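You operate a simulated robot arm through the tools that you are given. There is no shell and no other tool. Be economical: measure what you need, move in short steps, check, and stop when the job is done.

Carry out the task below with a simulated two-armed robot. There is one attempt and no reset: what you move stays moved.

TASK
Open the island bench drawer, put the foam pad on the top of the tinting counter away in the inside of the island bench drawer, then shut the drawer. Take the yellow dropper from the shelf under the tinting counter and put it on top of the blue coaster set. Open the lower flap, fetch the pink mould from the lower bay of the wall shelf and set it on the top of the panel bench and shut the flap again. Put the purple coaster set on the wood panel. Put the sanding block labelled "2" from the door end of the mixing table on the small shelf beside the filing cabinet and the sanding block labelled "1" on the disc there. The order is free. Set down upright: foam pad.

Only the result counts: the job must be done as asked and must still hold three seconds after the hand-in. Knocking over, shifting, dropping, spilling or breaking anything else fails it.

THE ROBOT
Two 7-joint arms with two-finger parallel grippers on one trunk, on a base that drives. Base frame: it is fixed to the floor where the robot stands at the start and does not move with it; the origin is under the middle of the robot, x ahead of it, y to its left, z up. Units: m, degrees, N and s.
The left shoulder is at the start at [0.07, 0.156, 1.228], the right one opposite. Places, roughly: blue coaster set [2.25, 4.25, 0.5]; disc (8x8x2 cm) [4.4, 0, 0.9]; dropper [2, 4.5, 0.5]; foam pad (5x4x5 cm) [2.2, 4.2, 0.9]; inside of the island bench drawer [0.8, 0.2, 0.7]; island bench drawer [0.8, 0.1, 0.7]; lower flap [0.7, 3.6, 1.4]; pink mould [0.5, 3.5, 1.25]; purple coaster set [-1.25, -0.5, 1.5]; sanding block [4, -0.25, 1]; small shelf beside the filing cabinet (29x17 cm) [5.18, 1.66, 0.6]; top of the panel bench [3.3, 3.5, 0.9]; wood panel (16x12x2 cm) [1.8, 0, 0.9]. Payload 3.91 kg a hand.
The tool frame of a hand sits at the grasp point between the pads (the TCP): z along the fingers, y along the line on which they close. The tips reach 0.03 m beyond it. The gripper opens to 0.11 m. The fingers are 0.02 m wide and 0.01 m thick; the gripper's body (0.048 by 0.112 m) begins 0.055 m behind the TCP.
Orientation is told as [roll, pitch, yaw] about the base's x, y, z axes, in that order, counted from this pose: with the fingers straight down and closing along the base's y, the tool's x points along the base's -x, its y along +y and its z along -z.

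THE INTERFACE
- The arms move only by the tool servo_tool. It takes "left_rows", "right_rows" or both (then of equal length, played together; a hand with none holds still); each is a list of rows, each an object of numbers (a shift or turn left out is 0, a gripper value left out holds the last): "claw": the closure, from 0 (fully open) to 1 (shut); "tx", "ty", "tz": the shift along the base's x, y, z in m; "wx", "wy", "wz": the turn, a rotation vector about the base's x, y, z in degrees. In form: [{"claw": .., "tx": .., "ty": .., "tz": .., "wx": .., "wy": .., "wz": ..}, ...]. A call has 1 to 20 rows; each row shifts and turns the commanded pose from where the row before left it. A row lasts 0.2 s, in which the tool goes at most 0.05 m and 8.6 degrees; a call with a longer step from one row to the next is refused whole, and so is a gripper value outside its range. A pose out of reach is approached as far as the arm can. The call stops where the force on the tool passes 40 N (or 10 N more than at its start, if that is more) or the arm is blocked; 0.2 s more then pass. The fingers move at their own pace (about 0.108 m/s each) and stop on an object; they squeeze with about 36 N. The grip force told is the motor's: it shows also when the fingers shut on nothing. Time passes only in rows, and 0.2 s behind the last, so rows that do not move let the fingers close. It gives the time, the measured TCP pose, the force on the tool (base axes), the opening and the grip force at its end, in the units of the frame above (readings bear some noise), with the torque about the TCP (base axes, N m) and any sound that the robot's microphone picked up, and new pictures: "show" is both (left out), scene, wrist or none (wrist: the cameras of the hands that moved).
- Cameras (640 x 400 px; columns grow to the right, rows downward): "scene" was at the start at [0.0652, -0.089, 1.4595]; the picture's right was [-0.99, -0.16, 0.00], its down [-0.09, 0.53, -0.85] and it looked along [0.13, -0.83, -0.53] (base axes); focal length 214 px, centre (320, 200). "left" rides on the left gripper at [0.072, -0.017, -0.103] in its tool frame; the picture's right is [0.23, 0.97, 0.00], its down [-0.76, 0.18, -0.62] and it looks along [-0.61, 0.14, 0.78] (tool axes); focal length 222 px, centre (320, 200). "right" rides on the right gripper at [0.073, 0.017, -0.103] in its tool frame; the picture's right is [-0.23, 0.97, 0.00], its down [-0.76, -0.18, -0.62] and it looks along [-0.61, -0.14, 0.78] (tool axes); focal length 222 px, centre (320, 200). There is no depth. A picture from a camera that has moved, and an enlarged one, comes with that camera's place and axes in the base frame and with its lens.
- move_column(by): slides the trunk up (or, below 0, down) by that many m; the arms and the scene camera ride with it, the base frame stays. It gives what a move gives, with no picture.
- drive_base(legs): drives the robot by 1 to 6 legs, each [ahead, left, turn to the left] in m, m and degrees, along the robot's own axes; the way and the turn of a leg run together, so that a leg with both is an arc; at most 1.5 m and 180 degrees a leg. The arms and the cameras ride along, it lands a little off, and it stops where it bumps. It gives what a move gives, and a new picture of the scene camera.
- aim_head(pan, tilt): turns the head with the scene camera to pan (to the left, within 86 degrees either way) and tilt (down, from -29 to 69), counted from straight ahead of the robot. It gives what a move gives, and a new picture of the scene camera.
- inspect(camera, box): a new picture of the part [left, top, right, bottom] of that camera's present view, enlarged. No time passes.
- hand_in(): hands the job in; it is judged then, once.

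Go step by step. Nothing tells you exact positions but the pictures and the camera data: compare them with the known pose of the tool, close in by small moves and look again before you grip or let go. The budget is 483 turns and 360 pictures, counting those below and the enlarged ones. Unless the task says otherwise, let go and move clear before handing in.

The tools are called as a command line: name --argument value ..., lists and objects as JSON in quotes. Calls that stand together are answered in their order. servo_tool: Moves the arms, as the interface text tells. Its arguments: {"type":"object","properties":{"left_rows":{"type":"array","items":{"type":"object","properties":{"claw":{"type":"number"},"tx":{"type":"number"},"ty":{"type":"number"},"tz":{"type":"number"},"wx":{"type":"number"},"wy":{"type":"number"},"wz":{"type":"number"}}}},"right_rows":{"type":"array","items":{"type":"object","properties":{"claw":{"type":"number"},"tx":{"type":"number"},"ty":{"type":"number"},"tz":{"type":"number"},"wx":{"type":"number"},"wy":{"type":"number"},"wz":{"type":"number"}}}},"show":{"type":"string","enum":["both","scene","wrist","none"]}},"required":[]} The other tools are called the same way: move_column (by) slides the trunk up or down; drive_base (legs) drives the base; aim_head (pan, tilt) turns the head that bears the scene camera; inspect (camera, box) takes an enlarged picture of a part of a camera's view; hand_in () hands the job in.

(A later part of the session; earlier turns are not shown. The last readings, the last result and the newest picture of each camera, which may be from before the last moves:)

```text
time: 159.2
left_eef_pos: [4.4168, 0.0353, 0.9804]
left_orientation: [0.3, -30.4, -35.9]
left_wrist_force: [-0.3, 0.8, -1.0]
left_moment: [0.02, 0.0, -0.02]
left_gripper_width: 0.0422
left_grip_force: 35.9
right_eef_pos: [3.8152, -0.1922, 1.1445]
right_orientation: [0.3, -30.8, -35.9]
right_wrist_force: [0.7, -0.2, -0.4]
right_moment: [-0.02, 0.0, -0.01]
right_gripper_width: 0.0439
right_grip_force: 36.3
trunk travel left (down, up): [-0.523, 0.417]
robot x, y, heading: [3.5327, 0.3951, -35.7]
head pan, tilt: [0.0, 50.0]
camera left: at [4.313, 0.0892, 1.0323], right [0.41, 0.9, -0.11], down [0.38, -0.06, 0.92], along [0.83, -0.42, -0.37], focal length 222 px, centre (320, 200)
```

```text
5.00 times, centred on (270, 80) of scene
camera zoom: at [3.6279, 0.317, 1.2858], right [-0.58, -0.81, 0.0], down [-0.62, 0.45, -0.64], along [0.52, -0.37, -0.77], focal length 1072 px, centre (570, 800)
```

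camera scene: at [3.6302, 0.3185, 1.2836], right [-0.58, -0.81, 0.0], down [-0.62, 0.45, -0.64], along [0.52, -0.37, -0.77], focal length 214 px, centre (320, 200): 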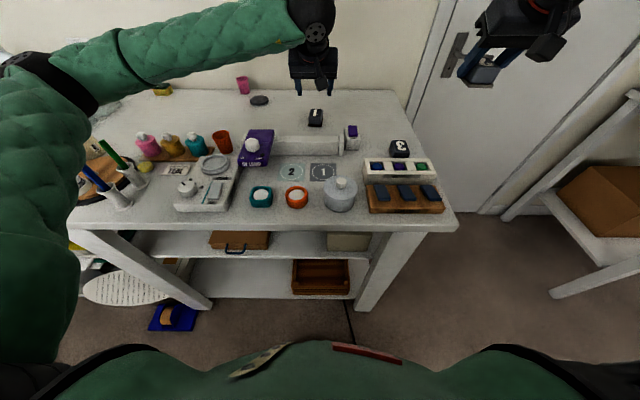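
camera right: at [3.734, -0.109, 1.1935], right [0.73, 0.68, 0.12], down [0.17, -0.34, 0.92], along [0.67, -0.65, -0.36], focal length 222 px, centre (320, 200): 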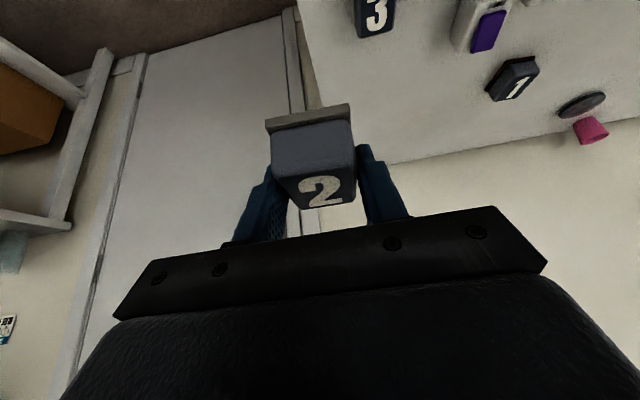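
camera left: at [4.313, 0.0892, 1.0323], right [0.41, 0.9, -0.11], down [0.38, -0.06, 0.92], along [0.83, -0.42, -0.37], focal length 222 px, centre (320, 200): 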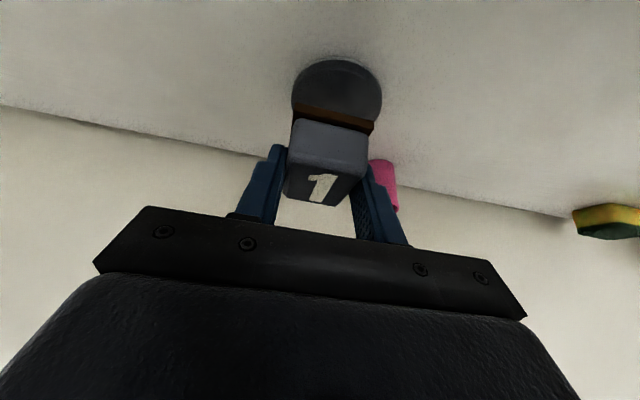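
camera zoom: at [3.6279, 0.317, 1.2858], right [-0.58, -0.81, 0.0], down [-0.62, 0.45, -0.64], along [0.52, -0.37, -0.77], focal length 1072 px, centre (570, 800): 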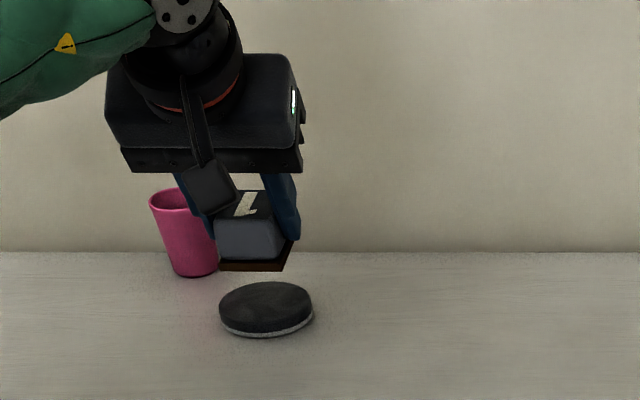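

servo_tool --left_rows '[{"tx": 0.006, "ty": -0.003, "tz": -0.012}, {"tz": -0.01}, {}]' --show "wrist"

inspect --camera "scene" --box '[210, 40, 330, 120]'

```text
time: 160.2
left_eef_pos: [4.4245, 0.0334, 0.9819]
left_orientation: [0.3, -32.1, -35.8]
left_wrist_force: [0.9, 0.0, -0.9]
left_moment: [0.04, 0.03, 0.02]
left_gripper_width: 0.042
left_grip_force: 36.1
right_eef_pos: [3.8135, -0.1899, 1.1426]
right_orientation: [0.4, -30.9, -35.9]
right_wrist_force: [0.4, -0.7, -1.0]
right_moment: [0.05, -0.01, 0.02]
right_gripper_width: 0.044
right_grip_force: 36.2
trunk travel left (down, up): [-0.523, 0.417]
robot x, y, heading: [3.5259, 0.393, -35.3]
head pan, tilt: [0.0, 50.0]
stopped in row 3 (left hand): the arm was blocked; the commanded pose is now the measured one
camera left: at [4.3196, 0.0877, 1.0311], right [0.41, 0.9, -0.12], down [0.36, -0.04, 0.93], along [0.84, -0.42, -0.34], focal length 222 px, centre (320, 200)
```

left: 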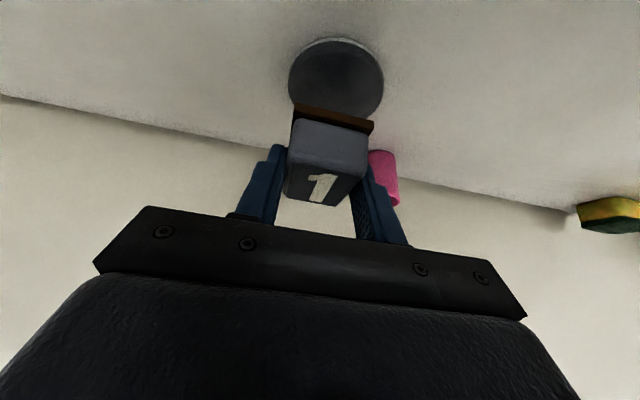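

```text
5.00 times, centred on (270, 80) of scene
camera zoom: at [3.6251, 0.317, 1.2833], right [-0.58, -0.81, -0.01], down [-0.62, 0.45, -0.65], along [0.53, -0.37, -0.76], focal length 1072 px, centre (570, 800)
```

zoom: 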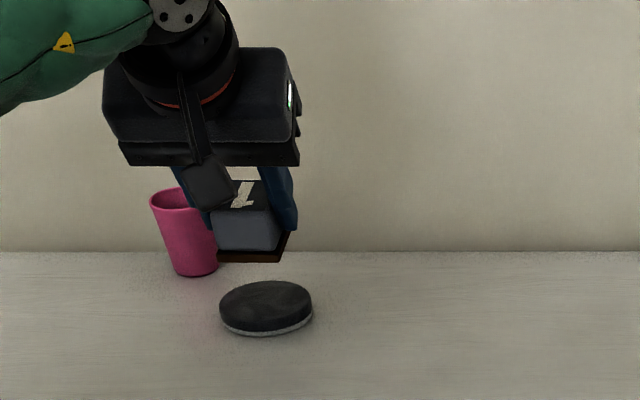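

aim_head --pan 50 --tilt 35

```text
time: 161.4
left_eef_pos: [4.4228, 0.0337, 0.9813]
left_orientation: [0.4, -32.0, -36.0]
left_wrist_force: [0.6, 0.4, -1.2]
left_moment: [-0.03, -0.01, 0.02]
left_gripper_width: 0.0423
left_grip_force: 36.1
right_eef_pos: [3.8146, -0.1896, 1.1434]
right_orientation: [0.4, -31.1, -35.9]
right_wrist_force: [-0.9, 0.7, -1.2]
right_moment: [-0.01, 0.02, 0.01]
right_gripper_width: 0.044
right_grip_force: 36.4
trunk travel left (down, up): [-0.523, 0.417]
robot x, y, heading: [3.5268, 0.3933, -35.3]
head pan, tilt: [50.0, 35.0]
camera scene: at [3.6475, 0.3846, 1.3064], right [0.25, -0.97, 0.0], down [-0.55, -0.14, -0.82], along [0.8, 0.2, -0.57], focal length 214 px, centre (320, 200)
```

scene: 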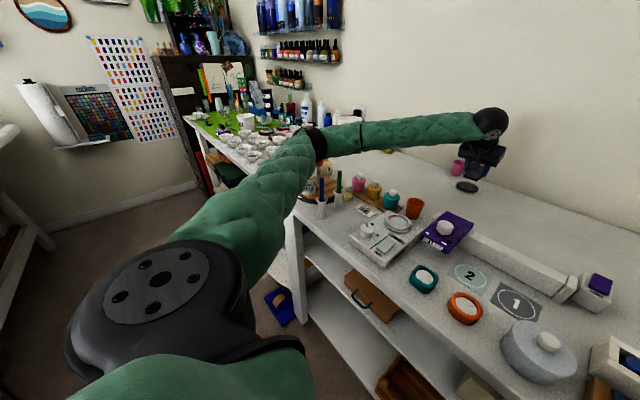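

inspect --camera "scene" --box '[220, 90, 440, 240]'

```text
2.67 times, centred on (330, 165) of scene
camera zoom: at [3.6475, 0.3846, 1.3064], right [0.25, -0.97, 0.0], down [-0.55, -0.14, -0.82], along [0.8, 0.2, -0.57], focal length 572 px, centre (293, 293)
```

zoom: 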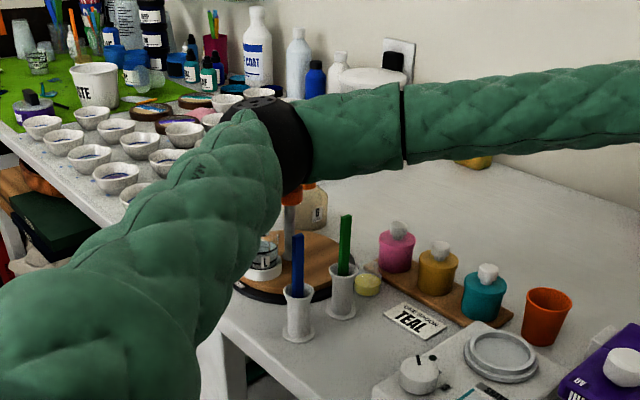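

move_column --by 0.15

inspect --camera "scene" --box '[180, 90, 440, 260]'

```text
time: 163.1
left_eef_pos: [4.4267, 0.0329, 1.1172]
left_orientation: [0.1, -31.2, -35.7]
left_wrist_force: [-0.4, 0.0, -1.0]
left_moment: [0.01, 0.01, -0.01]
left_gripper_width: 0.0422
left_grip_force: 36.5
right_eef_pos: [3.8195, -0.1898, 1.2911]
right_orientation: [0.2, -30.7, -35.8]
right_wrist_force: [0.8, 0.4, -0.9]
right_moment: [0.02, 0.0, -0.05]
right_gripper_width: 0.0441
right_grip_force: 36.2
trunk travel left (down, up): [-0.673, 0.267]
robot x, y, heading: [3.5255, 0.3935, -35.3]
head pan, tilt: [50.0, 35.0]
```

```text
2.35 times, centred on (310, 175) of scene
camera zoom: at [3.6545, 0.3855, 1.4551], right [0.25, -0.97, 0.0], down [-0.56, -0.14, -0.82], along [0.79, 0.2, -0.57], focal length 505 px, centre (344, 259)
```

zoom: 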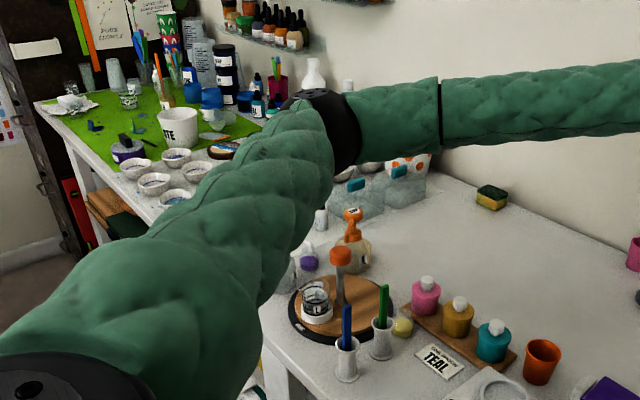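

servo_tool --left_rows '[{"tz": -0.03, "wx": 0.7, "wy": 1.0}, {"tz": -0.03}, {"tz": -0.03}, {"tz": -0.03}, {}]' --show "none"

inspect --camera "scene" --box '[180, 90, 440, 260]'

```text
time: 164.3
left_eef_pos: [4.4262, 0.0338, 0.9976]
left_orientation: [0.0, -30.1, -35.7]
left_wrist_force: [0.0, -0.6, 0.1]
left_moment: [0.03, -0.02, 0.01]
left_gripper_width: 0.0425
left_grip_force: 36.5
right_eef_pos: [3.8194, -0.1902, 1.291]
right_orientation: [0.2, -30.7, -35.8]
right_wrist_force: [0.7, -0.7, -0.9]
right_moment: [0.03, 0.01, -0.01]
right_gripper_width: 0.0438
right_grip_force: 36.1
trunk travel left (down, up): [-0.673, 0.267]
robot x, y, heading: [3.5274, 0.3904, -35.5]
head pan, tilt: [50.0, 35.0]
```

```text
2.35 times, centred on (310, 175) of scene
camera zoom: at [3.6541, 0.3856, 1.4553], right [0.25, -0.97, 0.0], down [-0.56, -0.14, -0.82], along [0.79, 0.2, -0.57], focal length 505 px, centre (344, 259)
```

zoom: 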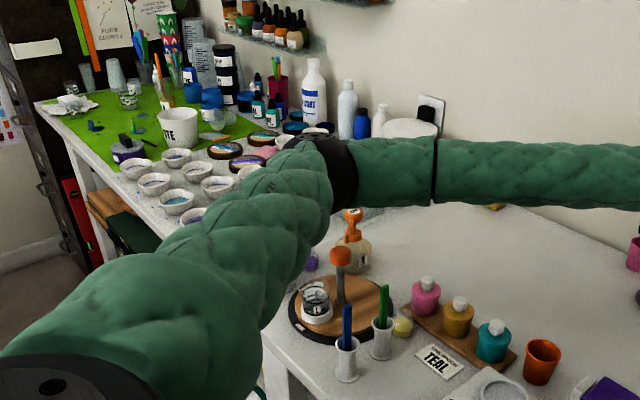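

servo_tool --left_rows '[{"tz": -0.015}, {"tz": -0.01}, {}]' --show "wrist"

aim_head --pan 15 --tilt 35

inspect --camera "scene" --box '[260, 120, 400, 220]'

```text
time: 165.1
left_eef_pos: [4.4272, 0.0317, 0.9721]
left_orientation: [0.0, -30.0, -35.7]
left_wrist_force: [-0.2, -0.9, -0.7]
left_moment: [0.02, -0.01, 0.0]
left_gripper_width: 0.0424
left_grip_force: 35.9
right_eef_pos: [3.82, -0.1893, 1.2922]
right_orientation: [0.1, -30.6, -35.9]
right_wrist_force: [-0.6, 0.2, -0.9]
right_moment: [0.0, -0.02, 0.03]
right_gripper_width: 0.0439
right_grip_force: 35.9
trunk travel left (down, up): [-0.673, 0.267]
robot x, y, heading: [3.5283, 0.3921, -35.8]
head pan, tilt: [50.0, 35.0]
camera left: at [4.324, 0.0874, 1.0248], right [0.41, 0.91, -0.11], down [0.39, -0.06, 0.92], along [0.83, -0.42, -0.37], focal length 222 px, centre (320, 200)
```

left: 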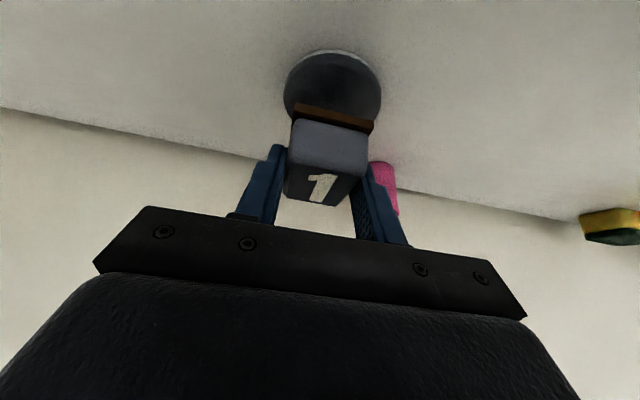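

```text
time: 166.1
left_eef_pos: [4.4268, 0.0334, 0.9727]
left_orientation: [0.1, -29.9, -35.7]
left_wrist_force: [-0.3, 0.5, -0.3]
left_moment: [0.01, 0.01, -0.01]
left_gripper_width: 0.0423
left_grip_force: 36.1
right_eef_pos: [3.8209, -0.1893, 1.292]
right_orientation: [0.2, -30.7, -35.8]
right_wrist_force: [-1.0, 0.4, -1.1]
right_moment: [0.03, 0.05, 0.02]
right_gripper_width: 0.0441
right_grip_force: 36.7
trunk travel left (down, up): [-0.673, 0.267]
robot x, y, heading: [3.5286, 0.3942, -35.4]
head pan, tilt: [15.0, 35.0]
camera scene: at [3.6519, 0.3327, 1.4552], right [-0.35, -0.94, 0.0], down [-0.54, 0.2, -0.82], along [0.77, -0.29, -0.57], focal length 214 px, centre (320, 200)
```

scene: 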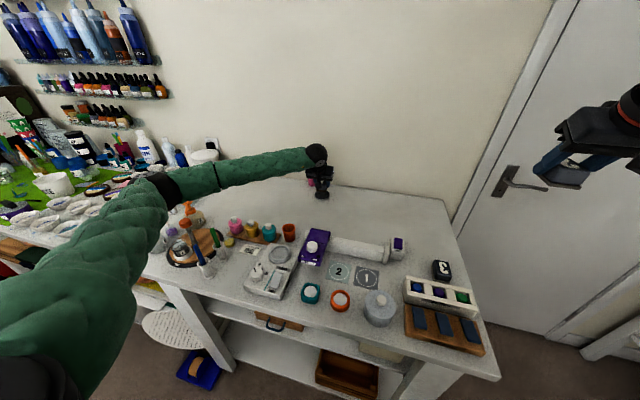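

```text
4.00 times, centred on (330, 170) of scene
camera zoom: at [3.6519, 0.3327, 1.4552], right [-0.35, -0.94, 0.0], down [-0.54, 0.2, -0.82], along [0.77, -0.29, -0.57], focal length 858 px, centre (280, 320)
```

zoom: 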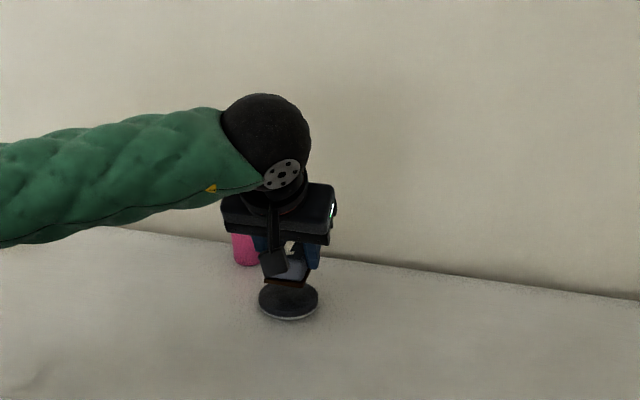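

servo_tool --left_rows '[{"tx": -0.009, "ty": 0.005, "tz": -0.01}, {"tz": -0.008}, {"tz": -0.005}, {"tz": -0.003}, {}]' --show "wrist"

inspect --camera "scene" --box '[290, 160, 360, 210]'

```text
time: 167.3
left_eef_pos: [4.4174, 0.0383, 0.9456]
left_orientation: [0.1, -30.0, -35.7]
left_wrist_force: [0.1, 0.4, -0.6]
left_moment: [0.0, -0.01, -0.01]
left_gripper_width: 0.0426
left_grip_force: 35.6
right_eef_pos: [3.8192, -0.1897, 1.2919]
right_orientation: [0.2, -30.7, -35.9]
right_wrist_force: [0.4, 0.7, -0.5]
right_moment: [-0.01, -0.01, -0.01]
right_gripper_width: 0.0438
right_grip_force: 35.8
trunk travel left (down, up): [-0.673, 0.267]
robot x, y, heading: [3.5236, 0.3936, -35.3]
head pan, tilt: [15.0, 35.0]
camera left: at [4.315, 0.0924, 0.9993], right [0.41, 0.91, -0.11], down [0.39, -0.06, 0.92], along [0.83, -0.42, -0.37], focal length 222 px, centre (320, 200)
```

left: 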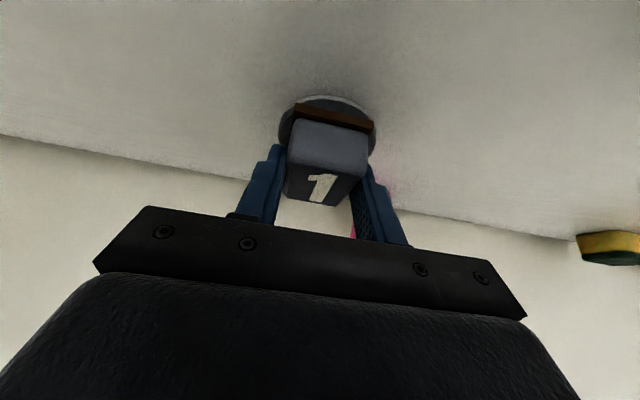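

```text
8.00 times, centred on (325, 185) of scene
camera zoom: at [3.6518, 0.3326, 1.4552], right [-0.35, -0.94, 0.0], down [-0.54, 0.2, -0.82], along [0.77, -0.29, -0.57], focal length 1716 px, centre (280, 320)
```

zoom: 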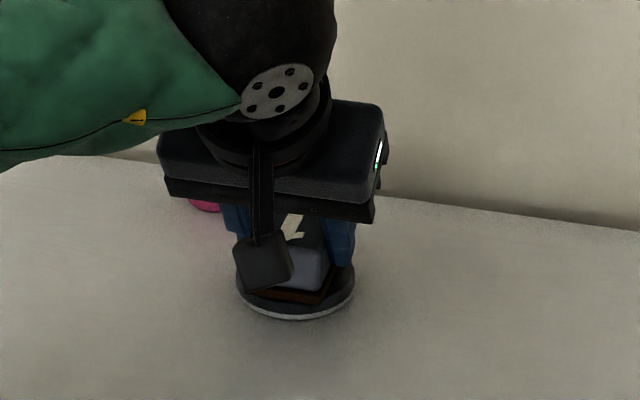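

servo_tool --left_rows '[{"tz": -0.003}, {"tz": -0.002}, {"tz": -0.002}, {}]' --show "none"

inspect --camera "left" --box '[240, 70, 420, 220]'

```text
time: 168.3
left_eef_pos: [4.418, 0.039, 0.9409]
left_orientation: [0.1, -30.1, -35.7]
left_wrist_force: [1.1, -0.4, 7.0]
left_moment: [-0.21, -0.23, 0.05]
left_gripper_width: 0.0425
left_grip_force: 36.2
right_eef_pos: [3.8206, -0.1894, 1.2923]
right_orientation: [0.3, -30.7, -35.8]
right_wrist_force: [0.3, 0.2, 0.1]
right_moment: [0.0, -0.03, 0.0]
right_gripper_width: 0.0439
right_grip_force: 35.7
trunk travel left (down, up): [-0.673, 0.267]
robot x, y, heading: [3.5252, 0.3939, -35.4]
head pan, tilt: [15.0, 35.0]
```

```text
2.67 times, centred on (330, 145) of left
camera zoom: at [4.3147, 0.0926, 0.9941], right [0.41, 0.91, -0.11], down [0.38, -0.06, 0.92], along [0.83, -0.42, -0.37], focal length 592 px, centre (293, 347)
```

zoom: 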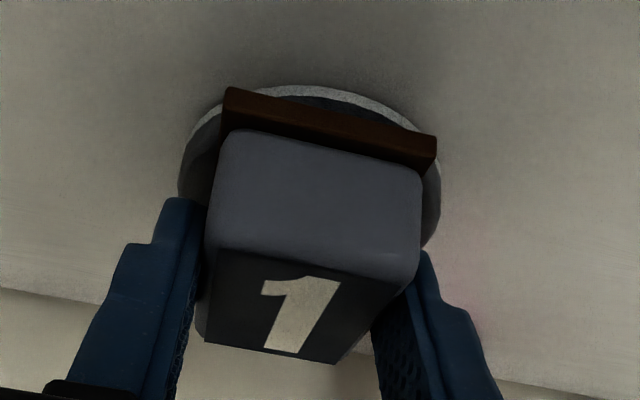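

servo_tool --left_rows '[{"tz": 0.005}, {"tx": 0.001, "ty": -0.006}, {"tz": -0.003}, {"tz": -0.002}, {}]' --show "none"

inspect --camera "left" --box '[240, 70, 420, 220]'

```text
time: 169.5
left_eef_pos: [4.4187, 0.0321, 0.9412]
left_orientation: [0.1, -30.1, -35.7]
left_wrist_force: [0.6, -0.2, 6.5]
left_moment: [-0.15, -0.17, 0.01]
left_gripper_width: 0.0422
left_grip_force: 35.7
right_eef_pos: [3.82, -0.1906, 1.293]
right_orientation: [0.2, -30.6, -35.8]
right_wrist_force: [-0.7, 0.3, -0.7]
right_moment: [-0.02, 0.02, -0.03]
right_gripper_width: 0.0435
right_grip_force: 36.1
trunk travel left (down, up): [-0.673, 0.267]
robot x, y, heading: [3.5294, 0.3922, -35.6]
head pan, tilt: [15.0, 35.0]
```

```text
2.67 times, centred on (330, 145) of left
camera zoom: at [4.3166, 0.0866, 0.9942], right [0.41, 0.91, -0.11], down [0.38, -0.06, 0.92], along [0.83, -0.42, -0.37], focal length 592 px, centre (293, 347)
```

zoom: 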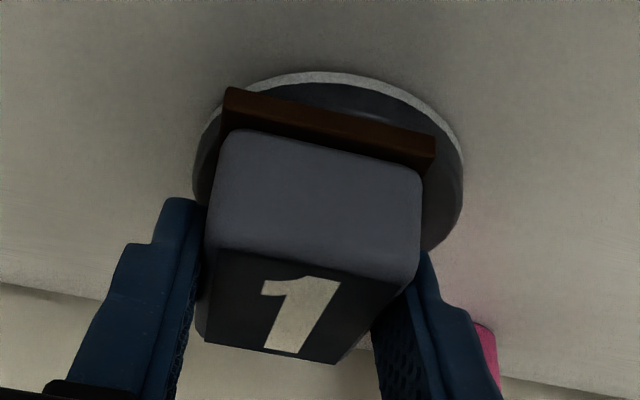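

servo_tool --left_rows '[{"claw": 0.36}, {"claw": 0.36}, {"tx": -0.004, "ty": 0.003, "tz": 0.0087}, {"tx": -0.012, "ty": 0.0087, "tz": 0.026}, {"tx": -0.012, "ty": 0.0087, "tz": 0.026}, {"tx": -0.012, "ty": 0.0087, "tz": 0.03}, {"tz": 0.045}, {"tz": 0.045}, {"tz": 0.045}, {"tz": 0.045}]' --show "scene"

inspect --camera "scene" --box '[280, 150, 380, 220]'

```text
time: 171.7
left_eef_pos: [4.3754, 0.0581, 1.2123]
left_orientation: [0.1, -30.0, -35.7]
left_wrist_force: [-0.3, -0.6, -0.2]
left_moment: [0.0, -0.01, 0.01]
left_gripper_width: 0.0707
left_grip_force: 0.0
right_eef_pos: [3.8188, -0.1893, 1.2914]
right_orientation: [0.3, -30.7, -35.9]
right_wrist_force: [0.0, 0.4, 0.0]
right_moment: [-0.04, 0.0, -0.02]
right_gripper_width: 0.0441
right_grip_force: 36.4
trunk travel left (down, up): [-0.673, 0.267]
robot x, y, heading: [3.5275, 0.3905, -35.4]
head pan, tilt: [15.0, 35.0]
camera scene: at [3.6508, 0.3324, 1.4552], right [-0.35, -0.94, 0.0], down [-0.54, 0.2, -0.82], along [0.77, -0.29, -0.57], focal length 214 px, centre (320, 200)
```

scene: 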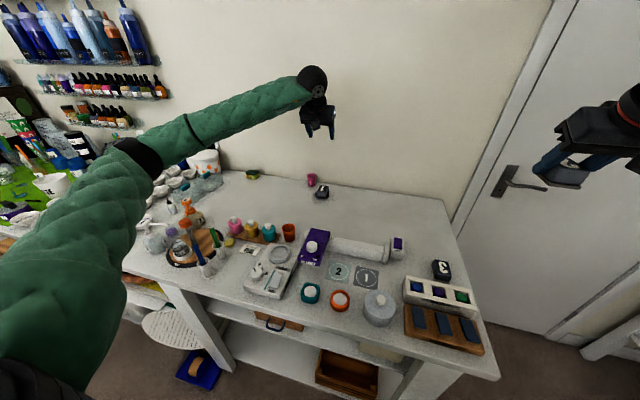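

```text
5.71 times, centred on (330, 185) of scene
camera zoom: at [3.6508, 0.3324, 1.4552], right [-0.35, -0.94, 0.0], down [-0.54, 0.2, -0.82], along [0.77, -0.29, -0.57], focal length 1226 px, centre (263, 286)
```

zoom: 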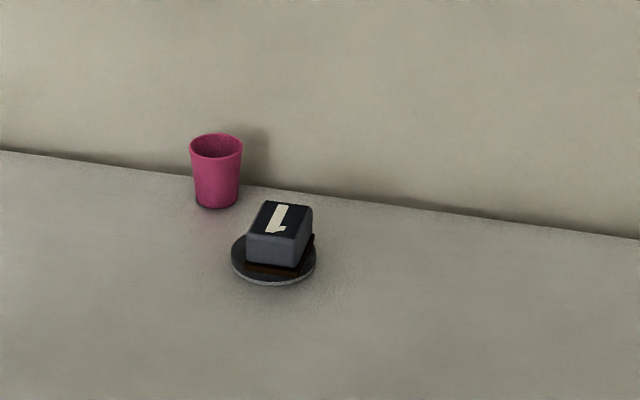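

servo_tool --left_rows '[{"tz": 0.045}, {"tz": 0.045}, {"tz": 0.045}, {"tz": 0.045}, {"tz": 0.045}, {"tx": -0.028, "ty": 0.03, "wx": 4.37, "wy": 6.1}, {"tx": -0.028, "ty": 0.03, "wx": 4.37, "wy": 6.1}, {"tx": -0.028, "ty": 0.03, "wx": 4.37, "wy": 6.1}, {"tx": -0.028, "ty": 0.03, "wx": 4.37, "wy": 6.1}, {"tx": -0.028, "ty": 0.03}, {"tx": -0.028, "ty": 0.03}, {"tx": -0.028, "ty": 0.03}, {"tx": -0.028, "ty": 0.03}, {"tx": -0.028, "ty": 0.03}]' --right_rows '[{"tz": 0.03}, {"tz": 0.03}, {"tz": 0.03}, {"tz": 0.03}, {"tz": 0.03}, {}, {}, {}, {}, {}, {}, {}, {}, {}]' --show "none"

aim_head --pan 80 --tilt 30

```text
time: 174.7
left_eef_pos: [4.1239, 0.3337, 1.4394]
left_orientation: [-0.1, -0.1, -35.8]
left_wrist_force: [0.1, 0.5, 0.3]
left_moment: [-0.01, 0.01, 0.01]
left_gripper_width: 0.0705
left_grip_force: 0.1
right_eef_pos: [3.8186, -0.1877, 1.4439]
right_orientation: [0.1, -30.8, -35.8]
right_wrist_force: [0.2, 0.8, -0.5]
right_moment: [-0.03, 0.0, 0.0]
right_gripper_width: 0.044
right_grip_force: 35.8
trunk travel left (down, up): [-0.673, 0.267]
robot x, y, heading: [3.5256, 0.3955, -35.5]
head pan, tilt: [15.0, 35.0]
```

```text
time: 176.1
left_eef_pos: [4.1273, 0.3321, 1.4386]
left_orientation: [0.0, -0.1, -35.8]
left_wrist_force: [-1.0, 0.7, -0.4]
left_moment: [-0.01, -0.01, 0.0]
left_gripper_width: 0.0703
left_grip_force: 0.0
right_eef_pos: [3.8203, -0.1899, 1.4426]
right_orientation: [0.2, -30.7, -35.9]
right_wrist_force: [0.7, 0.3, 0.1]
right_moment: [-0.03, 0.01, 0.02]
right_gripper_width: 0.0439
right_grip_force: 35.9
trunk travel left (down, up): [-0.673, 0.267]
robot x, y, heading: [3.5243, 0.3932, -35.6]
head pan, tilt: [80.0, 30.0]
camera scene: at [3.634, 0.4269, 1.463], right [0.7, -0.71, 0.0], down [-0.36, -0.35, -0.87], along [0.62, 0.61, -0.5], focal length 214 px, centre (320, 200)
```

scene: 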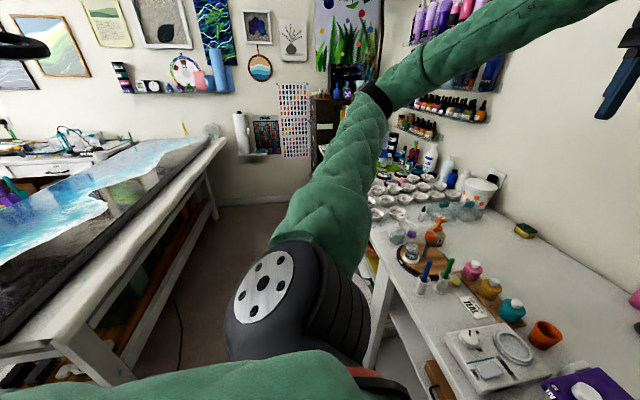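

drive_base --legs '[[-0.07, 0.4, -0.4], [0, 0.6, 0]]'

aim_head --pan 50 --tilt 30

```text
time: 181.6
left_eef_pos: [4.6512, 1.1922, 1.439]
left_orientation: [-0.1, 0.0, -35.4]
left_wrist_force: [-0.7, -0.3, -0.3]
left_moment: [0.04, -0.02, 0.0]
left_gripper_width: 0.0706
left_grip_force: 0.1
right_eef_pos: [4.3484, 0.668, 1.4423]
right_orientation: [0.2, -30.8, -35.4]
right_wrist_force: [-0.5, 0.0, -0.4]
right_moment: [-0.02, 0.01, -0.01]
right_gripper_width: 0.0437
right_grip_force: 36.2
trunk travel left (down, up): [-0.673, 0.267]
robot x, y, heading: [4.0538, 1.2478, -35.3]
head pan, tilt: [80.0, 30.0]
camera scene: at [4.1578, 1.2843, 1.4631], right [0.7, -0.71, 0.0], down [-0.36, -0.35, -0.87], along [0.61, 0.61, -0.5], focal length 214 px, centre (320, 200)
```

scene: 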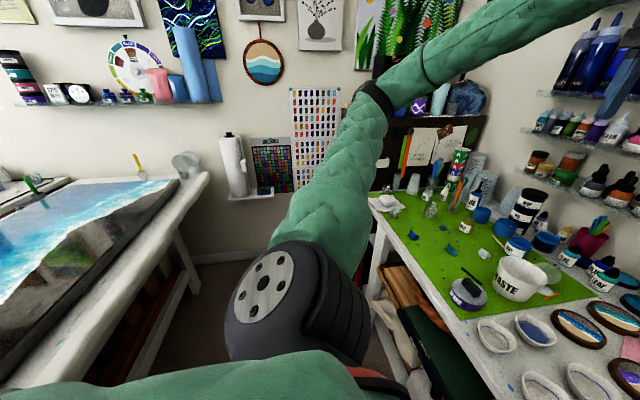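

```text
time: 182.6
left_eef_pos: [4.6502, 1.1912, 1.4392]
left_orientation: [0.0, 0.0, -35.3]
left_wrist_force: [0.2, -0.1, 0.2]
left_moment: [0.0, -0.02, 0.0]
left_gripper_width: 0.0702
left_grip_force: 0.1
right_eef_pos: [4.348, 0.6663, 1.4405]
right_orientation: [0.2, -30.7, -35.5]
right_wrist_force: [-0.4, 0.3, -0.4]
right_moment: [0.0, 0.01, 0.01]
right_gripper_width: 0.044
right_grip_force: 36.5
trunk travel left (down, up): [-0.673, 0.267]
robot x, y, heading: [4.0516, 1.2477, -35.3]
head pan, tilt: [50.0, 30.0]
camera scene: at [4.1808, 1.2433, 1.4631], right [0.26, -0.97, 0.0], down [-0.48, -0.13, -0.87], along [0.84, 0.22, -0.5], focal length 214 px, centre (320, 200)
```

scene: 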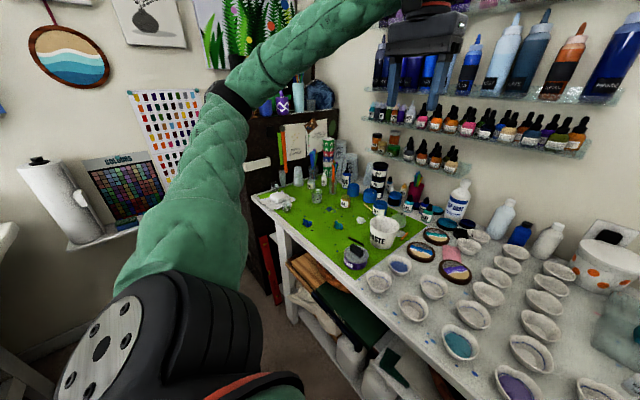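

drive_base --legs '[[0, 0.4, -0.5]]'

aim_head --pan 20 --tilt 45

```text
time: 185.1
left_eef_pos: [4.8813, 1.5121, 1.4385]
left_orientation: [0.1, -0.1, -35.9]
left_wrist_force: [-0.2, 0.1, 0.0]
left_moment: [0.01, -0.02, 0.02]
left_gripper_width: 0.0707
left_grip_force: 0.0
right_eef_pos: [4.5745, 0.9897, 1.4422]
right_orientation: [0.2, -30.8, -36.1]
right_wrist_force: [0.1, 0.6, -1.0]
right_moment: [0.01, 0.01, 0.0]
right_gripper_width: 0.0438
right_grip_force: 36.3
trunk travel left (down, up): [-0.673, 0.267]
robot x, y, heading: [4.2852, 1.5748, -35.9]
head pan, tilt: [50.0, 30.0]
camera scene: at [4.4124, 1.5671, 1.4631], right [0.25, -0.97, 0.0], down [-0.48, -0.12, -0.87], along [0.84, 0.21, -0.5], focal length 214 px, centre (320, 200)
```

scene: 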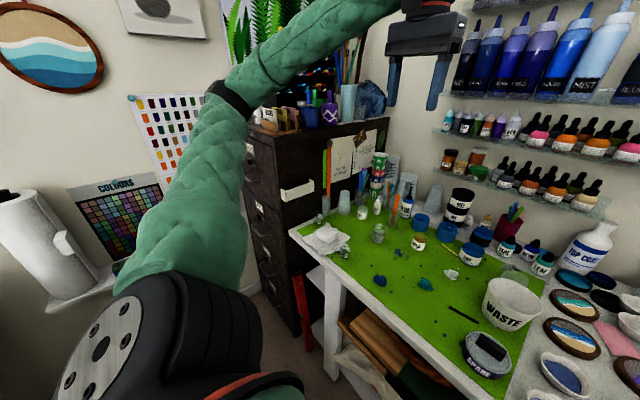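

```text
time: 186.0
left_eef_pos: [4.8816, 1.5114, 1.4387]
left_orientation: [0.0, 0.0, -36.0]
left_wrist_force: [0.0, 0.1, -0.5]
left_moment: [0.01, -0.01, 0.01]
left_gripper_width: 0.0704
left_grip_force: 0.0
right_eef_pos: [4.575, 0.9894, 1.4424]
right_orientation: [0.1, -30.7, -36.0]
right_wrist_force: [0.0, -0.4, -1.7]
right_moment: [-0.02, 0.05, 0.02]
right_gripper_width: 0.0439
right_grip_force: 36.2
trunk travel left (down, up): [-0.673, 0.267]
robot x, y, heading: [4.283, 1.5742, -35.8]
head pan, tilt: [20.0, 45.0]
camera scene: at [4.4028, 1.5225, 1.4405], right [-0.27, -0.96, 0.0], down [-0.68, 0.19, -0.71], along [0.68, -0.19, -0.71], focal length 214 px, centre (320, 200)
```

scene: 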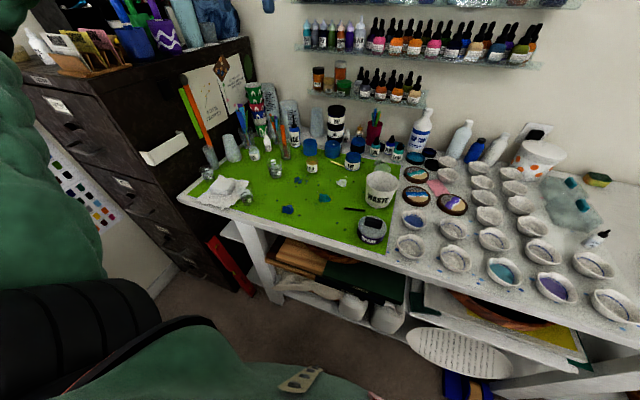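

inspect --camera "scene" --box '[160, 160, 320, 320]'

aim_head --pan 60 --tilt 45

```text
2.50 times, centred on (240, 240) of scene
camera zoom: at [4.4028, 1.5225, 1.4405], right [-0.27, -0.96, 0.0], down [-0.68, 0.19, -0.71], along [0.68, -0.19, -0.71], focal length 536 px, centre (520, 100)
```

zoom: 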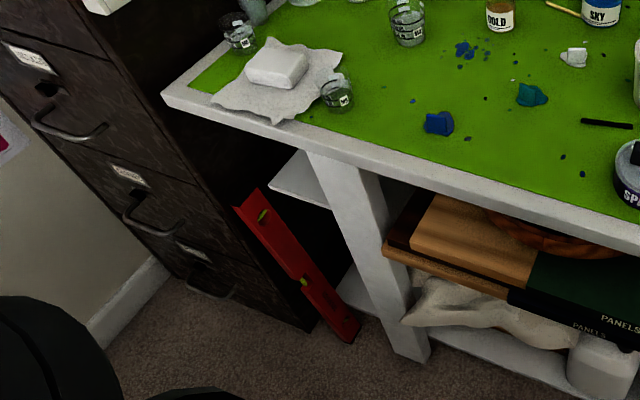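

```text
time: 187.1
left_eef_pos: [4.8822, 1.5116, 1.4377]
left_orientation: [0.0, 0.0, -35.9]
left_wrist_force: [0.8, -0.4, -0.7]
left_moment: [-0.02, 0.03, -0.04]
left_gripper_width: 0.0705
left_grip_force: 0.0
right_eef_pos: [4.574, 0.99, 1.4422]
right_orientation: [0.1, -30.8, -36.0]
right_wrist_force: [0.3, 0.2, -0.2]
right_moment: [-0.01, 0.03, 0.05]
right_gripper_width: 0.0437
right_grip_force: 36.3
trunk travel left (down, up): [-0.673, 0.267]
robot x, y, heading: [4.2835, 1.5718, -35.7]
head pan, tilt: [60.0, 45.0]
camera scene: at [4.3989, 1.5781, 1.4404], right [0.41, -0.91, 0.0], down [-0.65, -0.29, -0.71], along [0.64, 0.29, -0.71], focal length 214 px, centre (320, 200)
```

scene: 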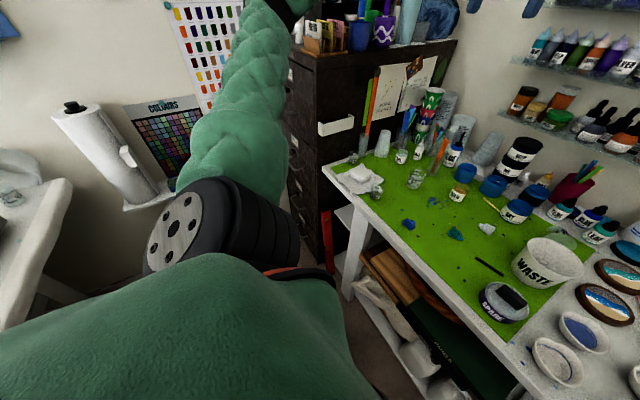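

drive_base --legs '[[0, 0.27, 0]]'

aim_head --pan 0 --tilt 55

```text
time: 189.0
left_eef_pos: [5.0414, 1.733, 1.4391]
left_orientation: [-0.1, 0.0, -35.9]
left_wrist_force: [-0.3, 0.9, 0.1]
left_moment: [0.01, -0.02, 0.03]
left_gripper_width: 0.0704
left_grip_force: 0.0
right_eef_pos: [4.7339, 1.2109, 1.4424]
right_orientation: [0.2, -30.8, -36.0]
right_wrist_force: [0.7, 0.6, -1.3]
right_moment: [-0.02, -0.02, 0.02]
right_gripper_width: 0.0437
right_grip_force: 36.3
trunk travel left (down, up): [-0.673, 0.267]
robot x, y, heading: [4.4392, 1.7962, -35.8]
head pan, tilt: [60.0, 45.0]
camera scene: at [4.5583, 1.7997, 1.4405], right [0.41, -0.91, 0.0], down [-0.64, -0.29, -0.71], along [0.64, 0.29, -0.71], focal length 214 px, centre (320, 200)
```

scene: 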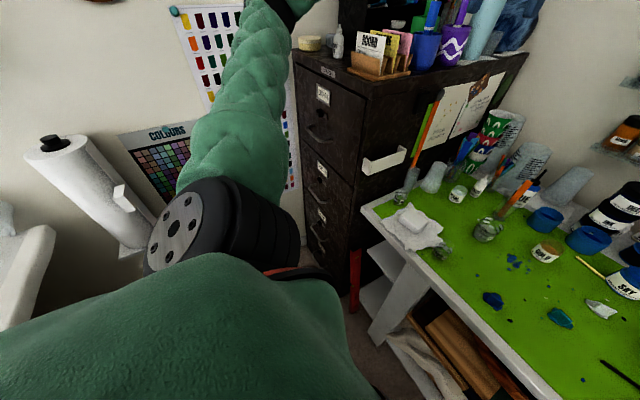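

```text
time: 190.3
left_eef_pos: [5.0408, 1.7333, 1.4385]
left_orientation: [-0.1, 0.0, -35.9]
left_wrist_force: [-0.8, 1.1, 1.4]
left_moment: [0.0, -0.02, 0.0]
left_gripper_width: 0.0701
left_grip_force: 0.1
right_eef_pos: [4.7337, 1.2117, 1.4416]
right_orientation: [0.2, -30.7, -36.1]
right_wrist_force: [0.8, 0.1, -1.3]
right_moment: [0.01, 0.05, 0.0]
right_gripper_width: 0.044
right_grip_force: 36.1
trunk travel left (down, up): [-0.673, 0.267]
robot x, y, heading: [4.4448, 1.7972, -35.6]
head pan, tilt: [0.0, 55.0]
camera scene: at [4.5431, 1.7247, 1.427], right [-0.58, -0.81, 0.0], down [-0.67, 0.48, -0.57], along [0.47, -0.33, -0.82], focal length 214 px, centre (320, 200)
```

scene: 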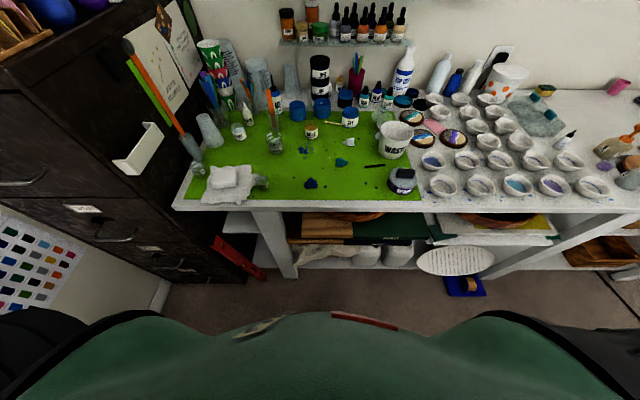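

servo_tool --right_rows '[{"tx": 0.0071, "ty": 0.0228, "tz": -0.039}, {"tx": 0.0071, "ty": 0.0228, "tz": -0.039}, {"tx": 0.0071, "ty": 0.0228, "tz": -0.039}, {"tx": 0.0071, "ty": 0.0228, "tz": -0.039}, {"tx": 0.0071, "ty": 0.0228, "tz": -0.039}, {"tx": 0.0071, "ty": 0.0228, "tz": -0.039}, {"tx": 0.0071, "ty": 0.0228, "tz": -0.039}, {"tx": 0.0071, "ty": 0.0228, "tz": -0.039}, {"tx": 0.0071, "ty": 0.0228, "tz": -0.039}, {"tx": 0.0071, "ty": 0.0228, "tz": -0.039}, {}]' --show "both"

```text
time: 192.7
left_eef_pos: [5.0401, 1.7332, 1.4396]
left_orientation: [0.0, -0.1, -35.9]
left_wrist_force: [0.0, 0.4, -0.5]
left_moment: [0.01, -0.05, 0.01]
left_gripper_width: 0.0703
left_grip_force: 0.1
right_eef_pos: [4.8261, 1.4311, 1.0559]
right_orientation: [0.2, -30.8, -36.2]
right_wrist_force: [1.0, 0.2, -0.9]
right_moment: [0.0, 0.0, -0.04]
right_gripper_width: 0.0441
right_grip_force: 36.1
right hand out of reach, approached as far as the arm can: row 7, 8, 9
trunk travel left (down, up): [-0.673, 0.267]
robot x, y, heading: [4.4436, 1.7998, -35.9]
head pan, tilt: [0.0, 55.0]
camera scene: at [4.542, 1.7251, 1.4272], right [-0.58, -0.81, 0.0], down [-0.66, 0.48, -0.57], along [0.47, -0.34, -0.82], focal length 214 px, centre (320, 200)
camera right: at [4.7433, 1.5133, 1.1084], right [0.73, 0.67, 0.12], down [0.17, -0.34, 0.92], along [0.66, -0.66, -0.36], focal length 222 px, centre (320, 200)
```

scene: 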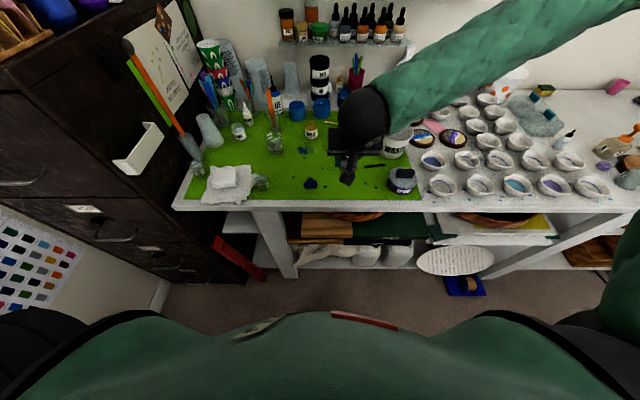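
right: 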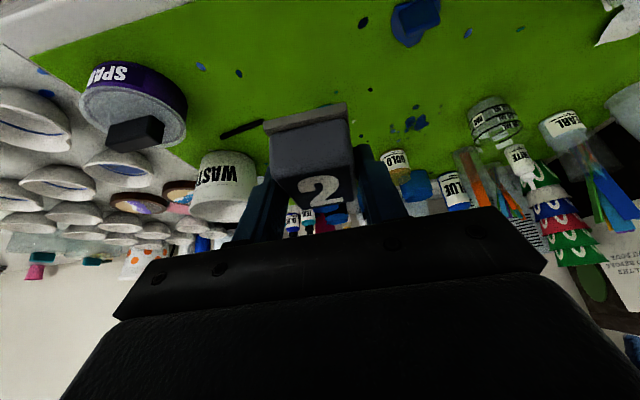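

move_column --by -0.105

servo_tool --right_rows '[{"tz": -0.008}, {"tz": -0.006}, {"tz": -0.005}, {}]' --show "wrist"

```text
time: 194.1
left_eef_pos: [5.0415, 1.7324, 1.333]
left_orientation: [0.0, 0.1, -36.0]
left_wrist_force: [0.5, -0.7, -0.6]
left_moment: [-0.01, 0.0, 0.02]
left_gripper_width: 0.0704
left_grip_force: 0.0
right_eef_pos: [4.8259, 1.4312, 0.9518]
right_orientation: [0.2, -30.7, -36.0]
right_wrist_force: [-0.3, -1.2, -1.2]
right_moment: [0.02, -0.02, -0.01]
right_gripper_width: 0.0435
right_grip_force: 35.4
trunk travel left (down, up): [-0.568, 0.372]
robot x, y, heading: [4.4405, 1.7986, -35.9]
head pan, tilt: [0.0, 55.0]
```

```text
time: 195.1
left_eef_pos: [5.0418, 1.733, 1.3348]
left_orientation: [-0.1, 0.0, -36.1]
left_wrist_force: [-0.3, 0.4, 0.3]
left_moment: [-0.03, -0.04, -0.02]
left_gripper_width: 0.0708
left_grip_force: 0.0
right_eef_pos: [4.8257, 1.4336, 0.9332]
right_orientation: [0.2, -30.7, -36.0]
right_wrist_force: [-0.2, 0.4, -1.0]
right_moment: [-0.03, 0.0, -0.01]
right_gripper_width: 0.0442
right_grip_force: 36.0
trunk travel left (down, up): [-0.568, 0.372]
robot x, y, heading: [4.4445, 1.7981, -35.9]
head pan, tilt: [0.0, 55.0]
camera right: at [4.7438, 1.5136, 0.9844], right [0.73, 0.67, 0.12], down [0.17, -0.34, 0.92], along [0.66, -0.65, -0.36], focal length 222 px, centre (320, 200)
```

right: 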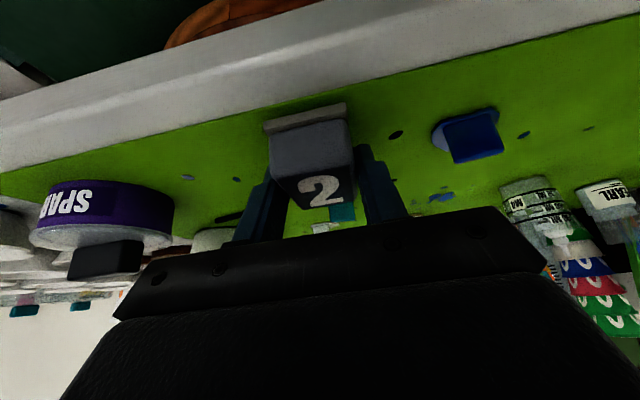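

servo_tool --right_rows '[{"tx": -0.008, "ty": 0.006, "tz": -0.003}, {"tz": -0.003}, {"tz": -0.002}, {"tz": -0.002}, {}]' --show "none"

```text
time: 196.3
left_eef_pos: [5.0406, 1.7342, 1.3347]
left_orientation: [0.1, 0.0, -35.8]
left_wrist_force: [-0.3, 0.5, 0.6]
left_moment: [0.05, -0.01, 0.02]
left_gripper_width: 0.0704
left_grip_force: 0.1
right_eef_pos: [4.8253, 1.4358, 0.9234]
right_orientation: [0.2, -30.9, -35.9]
right_wrist_force: [3.2, -0.5, 28.8]
right_moment: [-0.2, -0.34, 0.02]
right_gripper_width: 0.0442
right_grip_force: 36.3
right hand out of reach, approached as far as the arm can: row 1
trunk travel left (down, up): [-0.568, 0.372]
robot x, y, heading: [4.4427, 1.795, -35.9]
head pan, tilt: [0.0, 55.0]
```

servo_tool --right_rows '[{"tz": 0.003}, {"claw": 0.4}, {"claw": 0.4}, {"tz": 0.02}, {"tz": 0.04}, {"tz": 0.045}, {"tz": 0.045}, {"tz": 0.045}, {"tz": 0.045}, {"tx": -0.01, "ty": -0.04, "tz": 0.02}, {"tx": -0.01, "ty": -0.04, "tz": 0.02}, {"tx": -0.01, "ty": -0.04, "tz": 0.02}, {"tx": -0.01, "ty": -0.04, "tz": 0.02}, {"tx": -0.01, "ty": -0.04, "tz": 0.02}]' --show "scene"

inspect --camera "scene" --box '[180, 110, 440, 280]'

```text
time: 199.3
left_eef_pos: [5.0414, 1.7319, 1.3335]
left_orientation: [0.2, -0.2, -36.0]
left_wrist_force: [0.5, 0.2, 0.1]
left_moment: [0.02, -0.02, 0.0]
left_gripper_width: 0.0704
left_grip_force: 0.0
right_eef_pos: [4.7759, 1.2364, 1.2641]
right_orientation: [0.2, -30.7, -36.0]
right_wrist_force: [0.3, 1.4, 0.6]
right_moment: [0.02, 0.01, -0.02]
right_gripper_width: 0.0661
right_grip_force: 0.0
trunk travel left (down, up): [-0.568, 0.372]
robot x, y, heading: [4.4401, 1.7964, -35.7]
head pan, tilt: [0.0, 55.0]
camera scene: at [4.542, 1.7238, 1.322], right [-0.58, -0.81, 0.0], down [-0.66, 0.48, -0.57], along [0.47, -0.33, -0.82], focal length 214 px, centre (320, 200)
```

scene: 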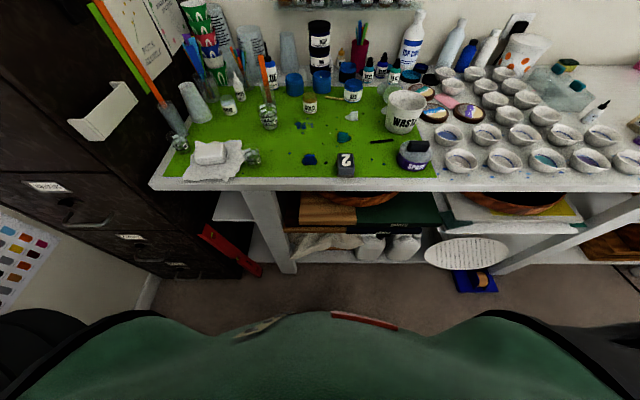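

```text
2.35 times, centred on (310, 195) of scene
camera zoom: at [4.542, 1.7238, 1.322], right [-0.58, -0.81, 0.0], down [-0.66, 0.48, -0.57], along [0.47, -0.33, -0.82], focal length 505 px, centre (344, 212)
```

zoom: 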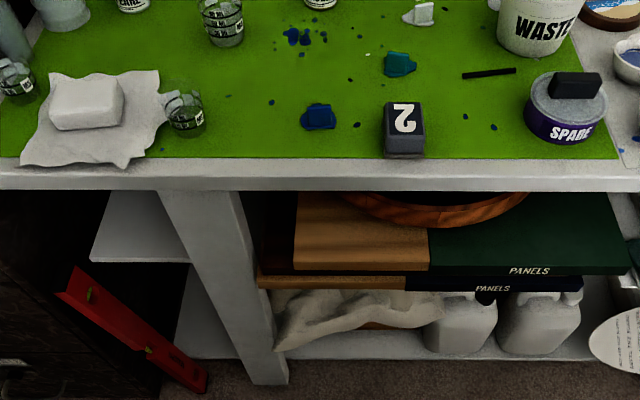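

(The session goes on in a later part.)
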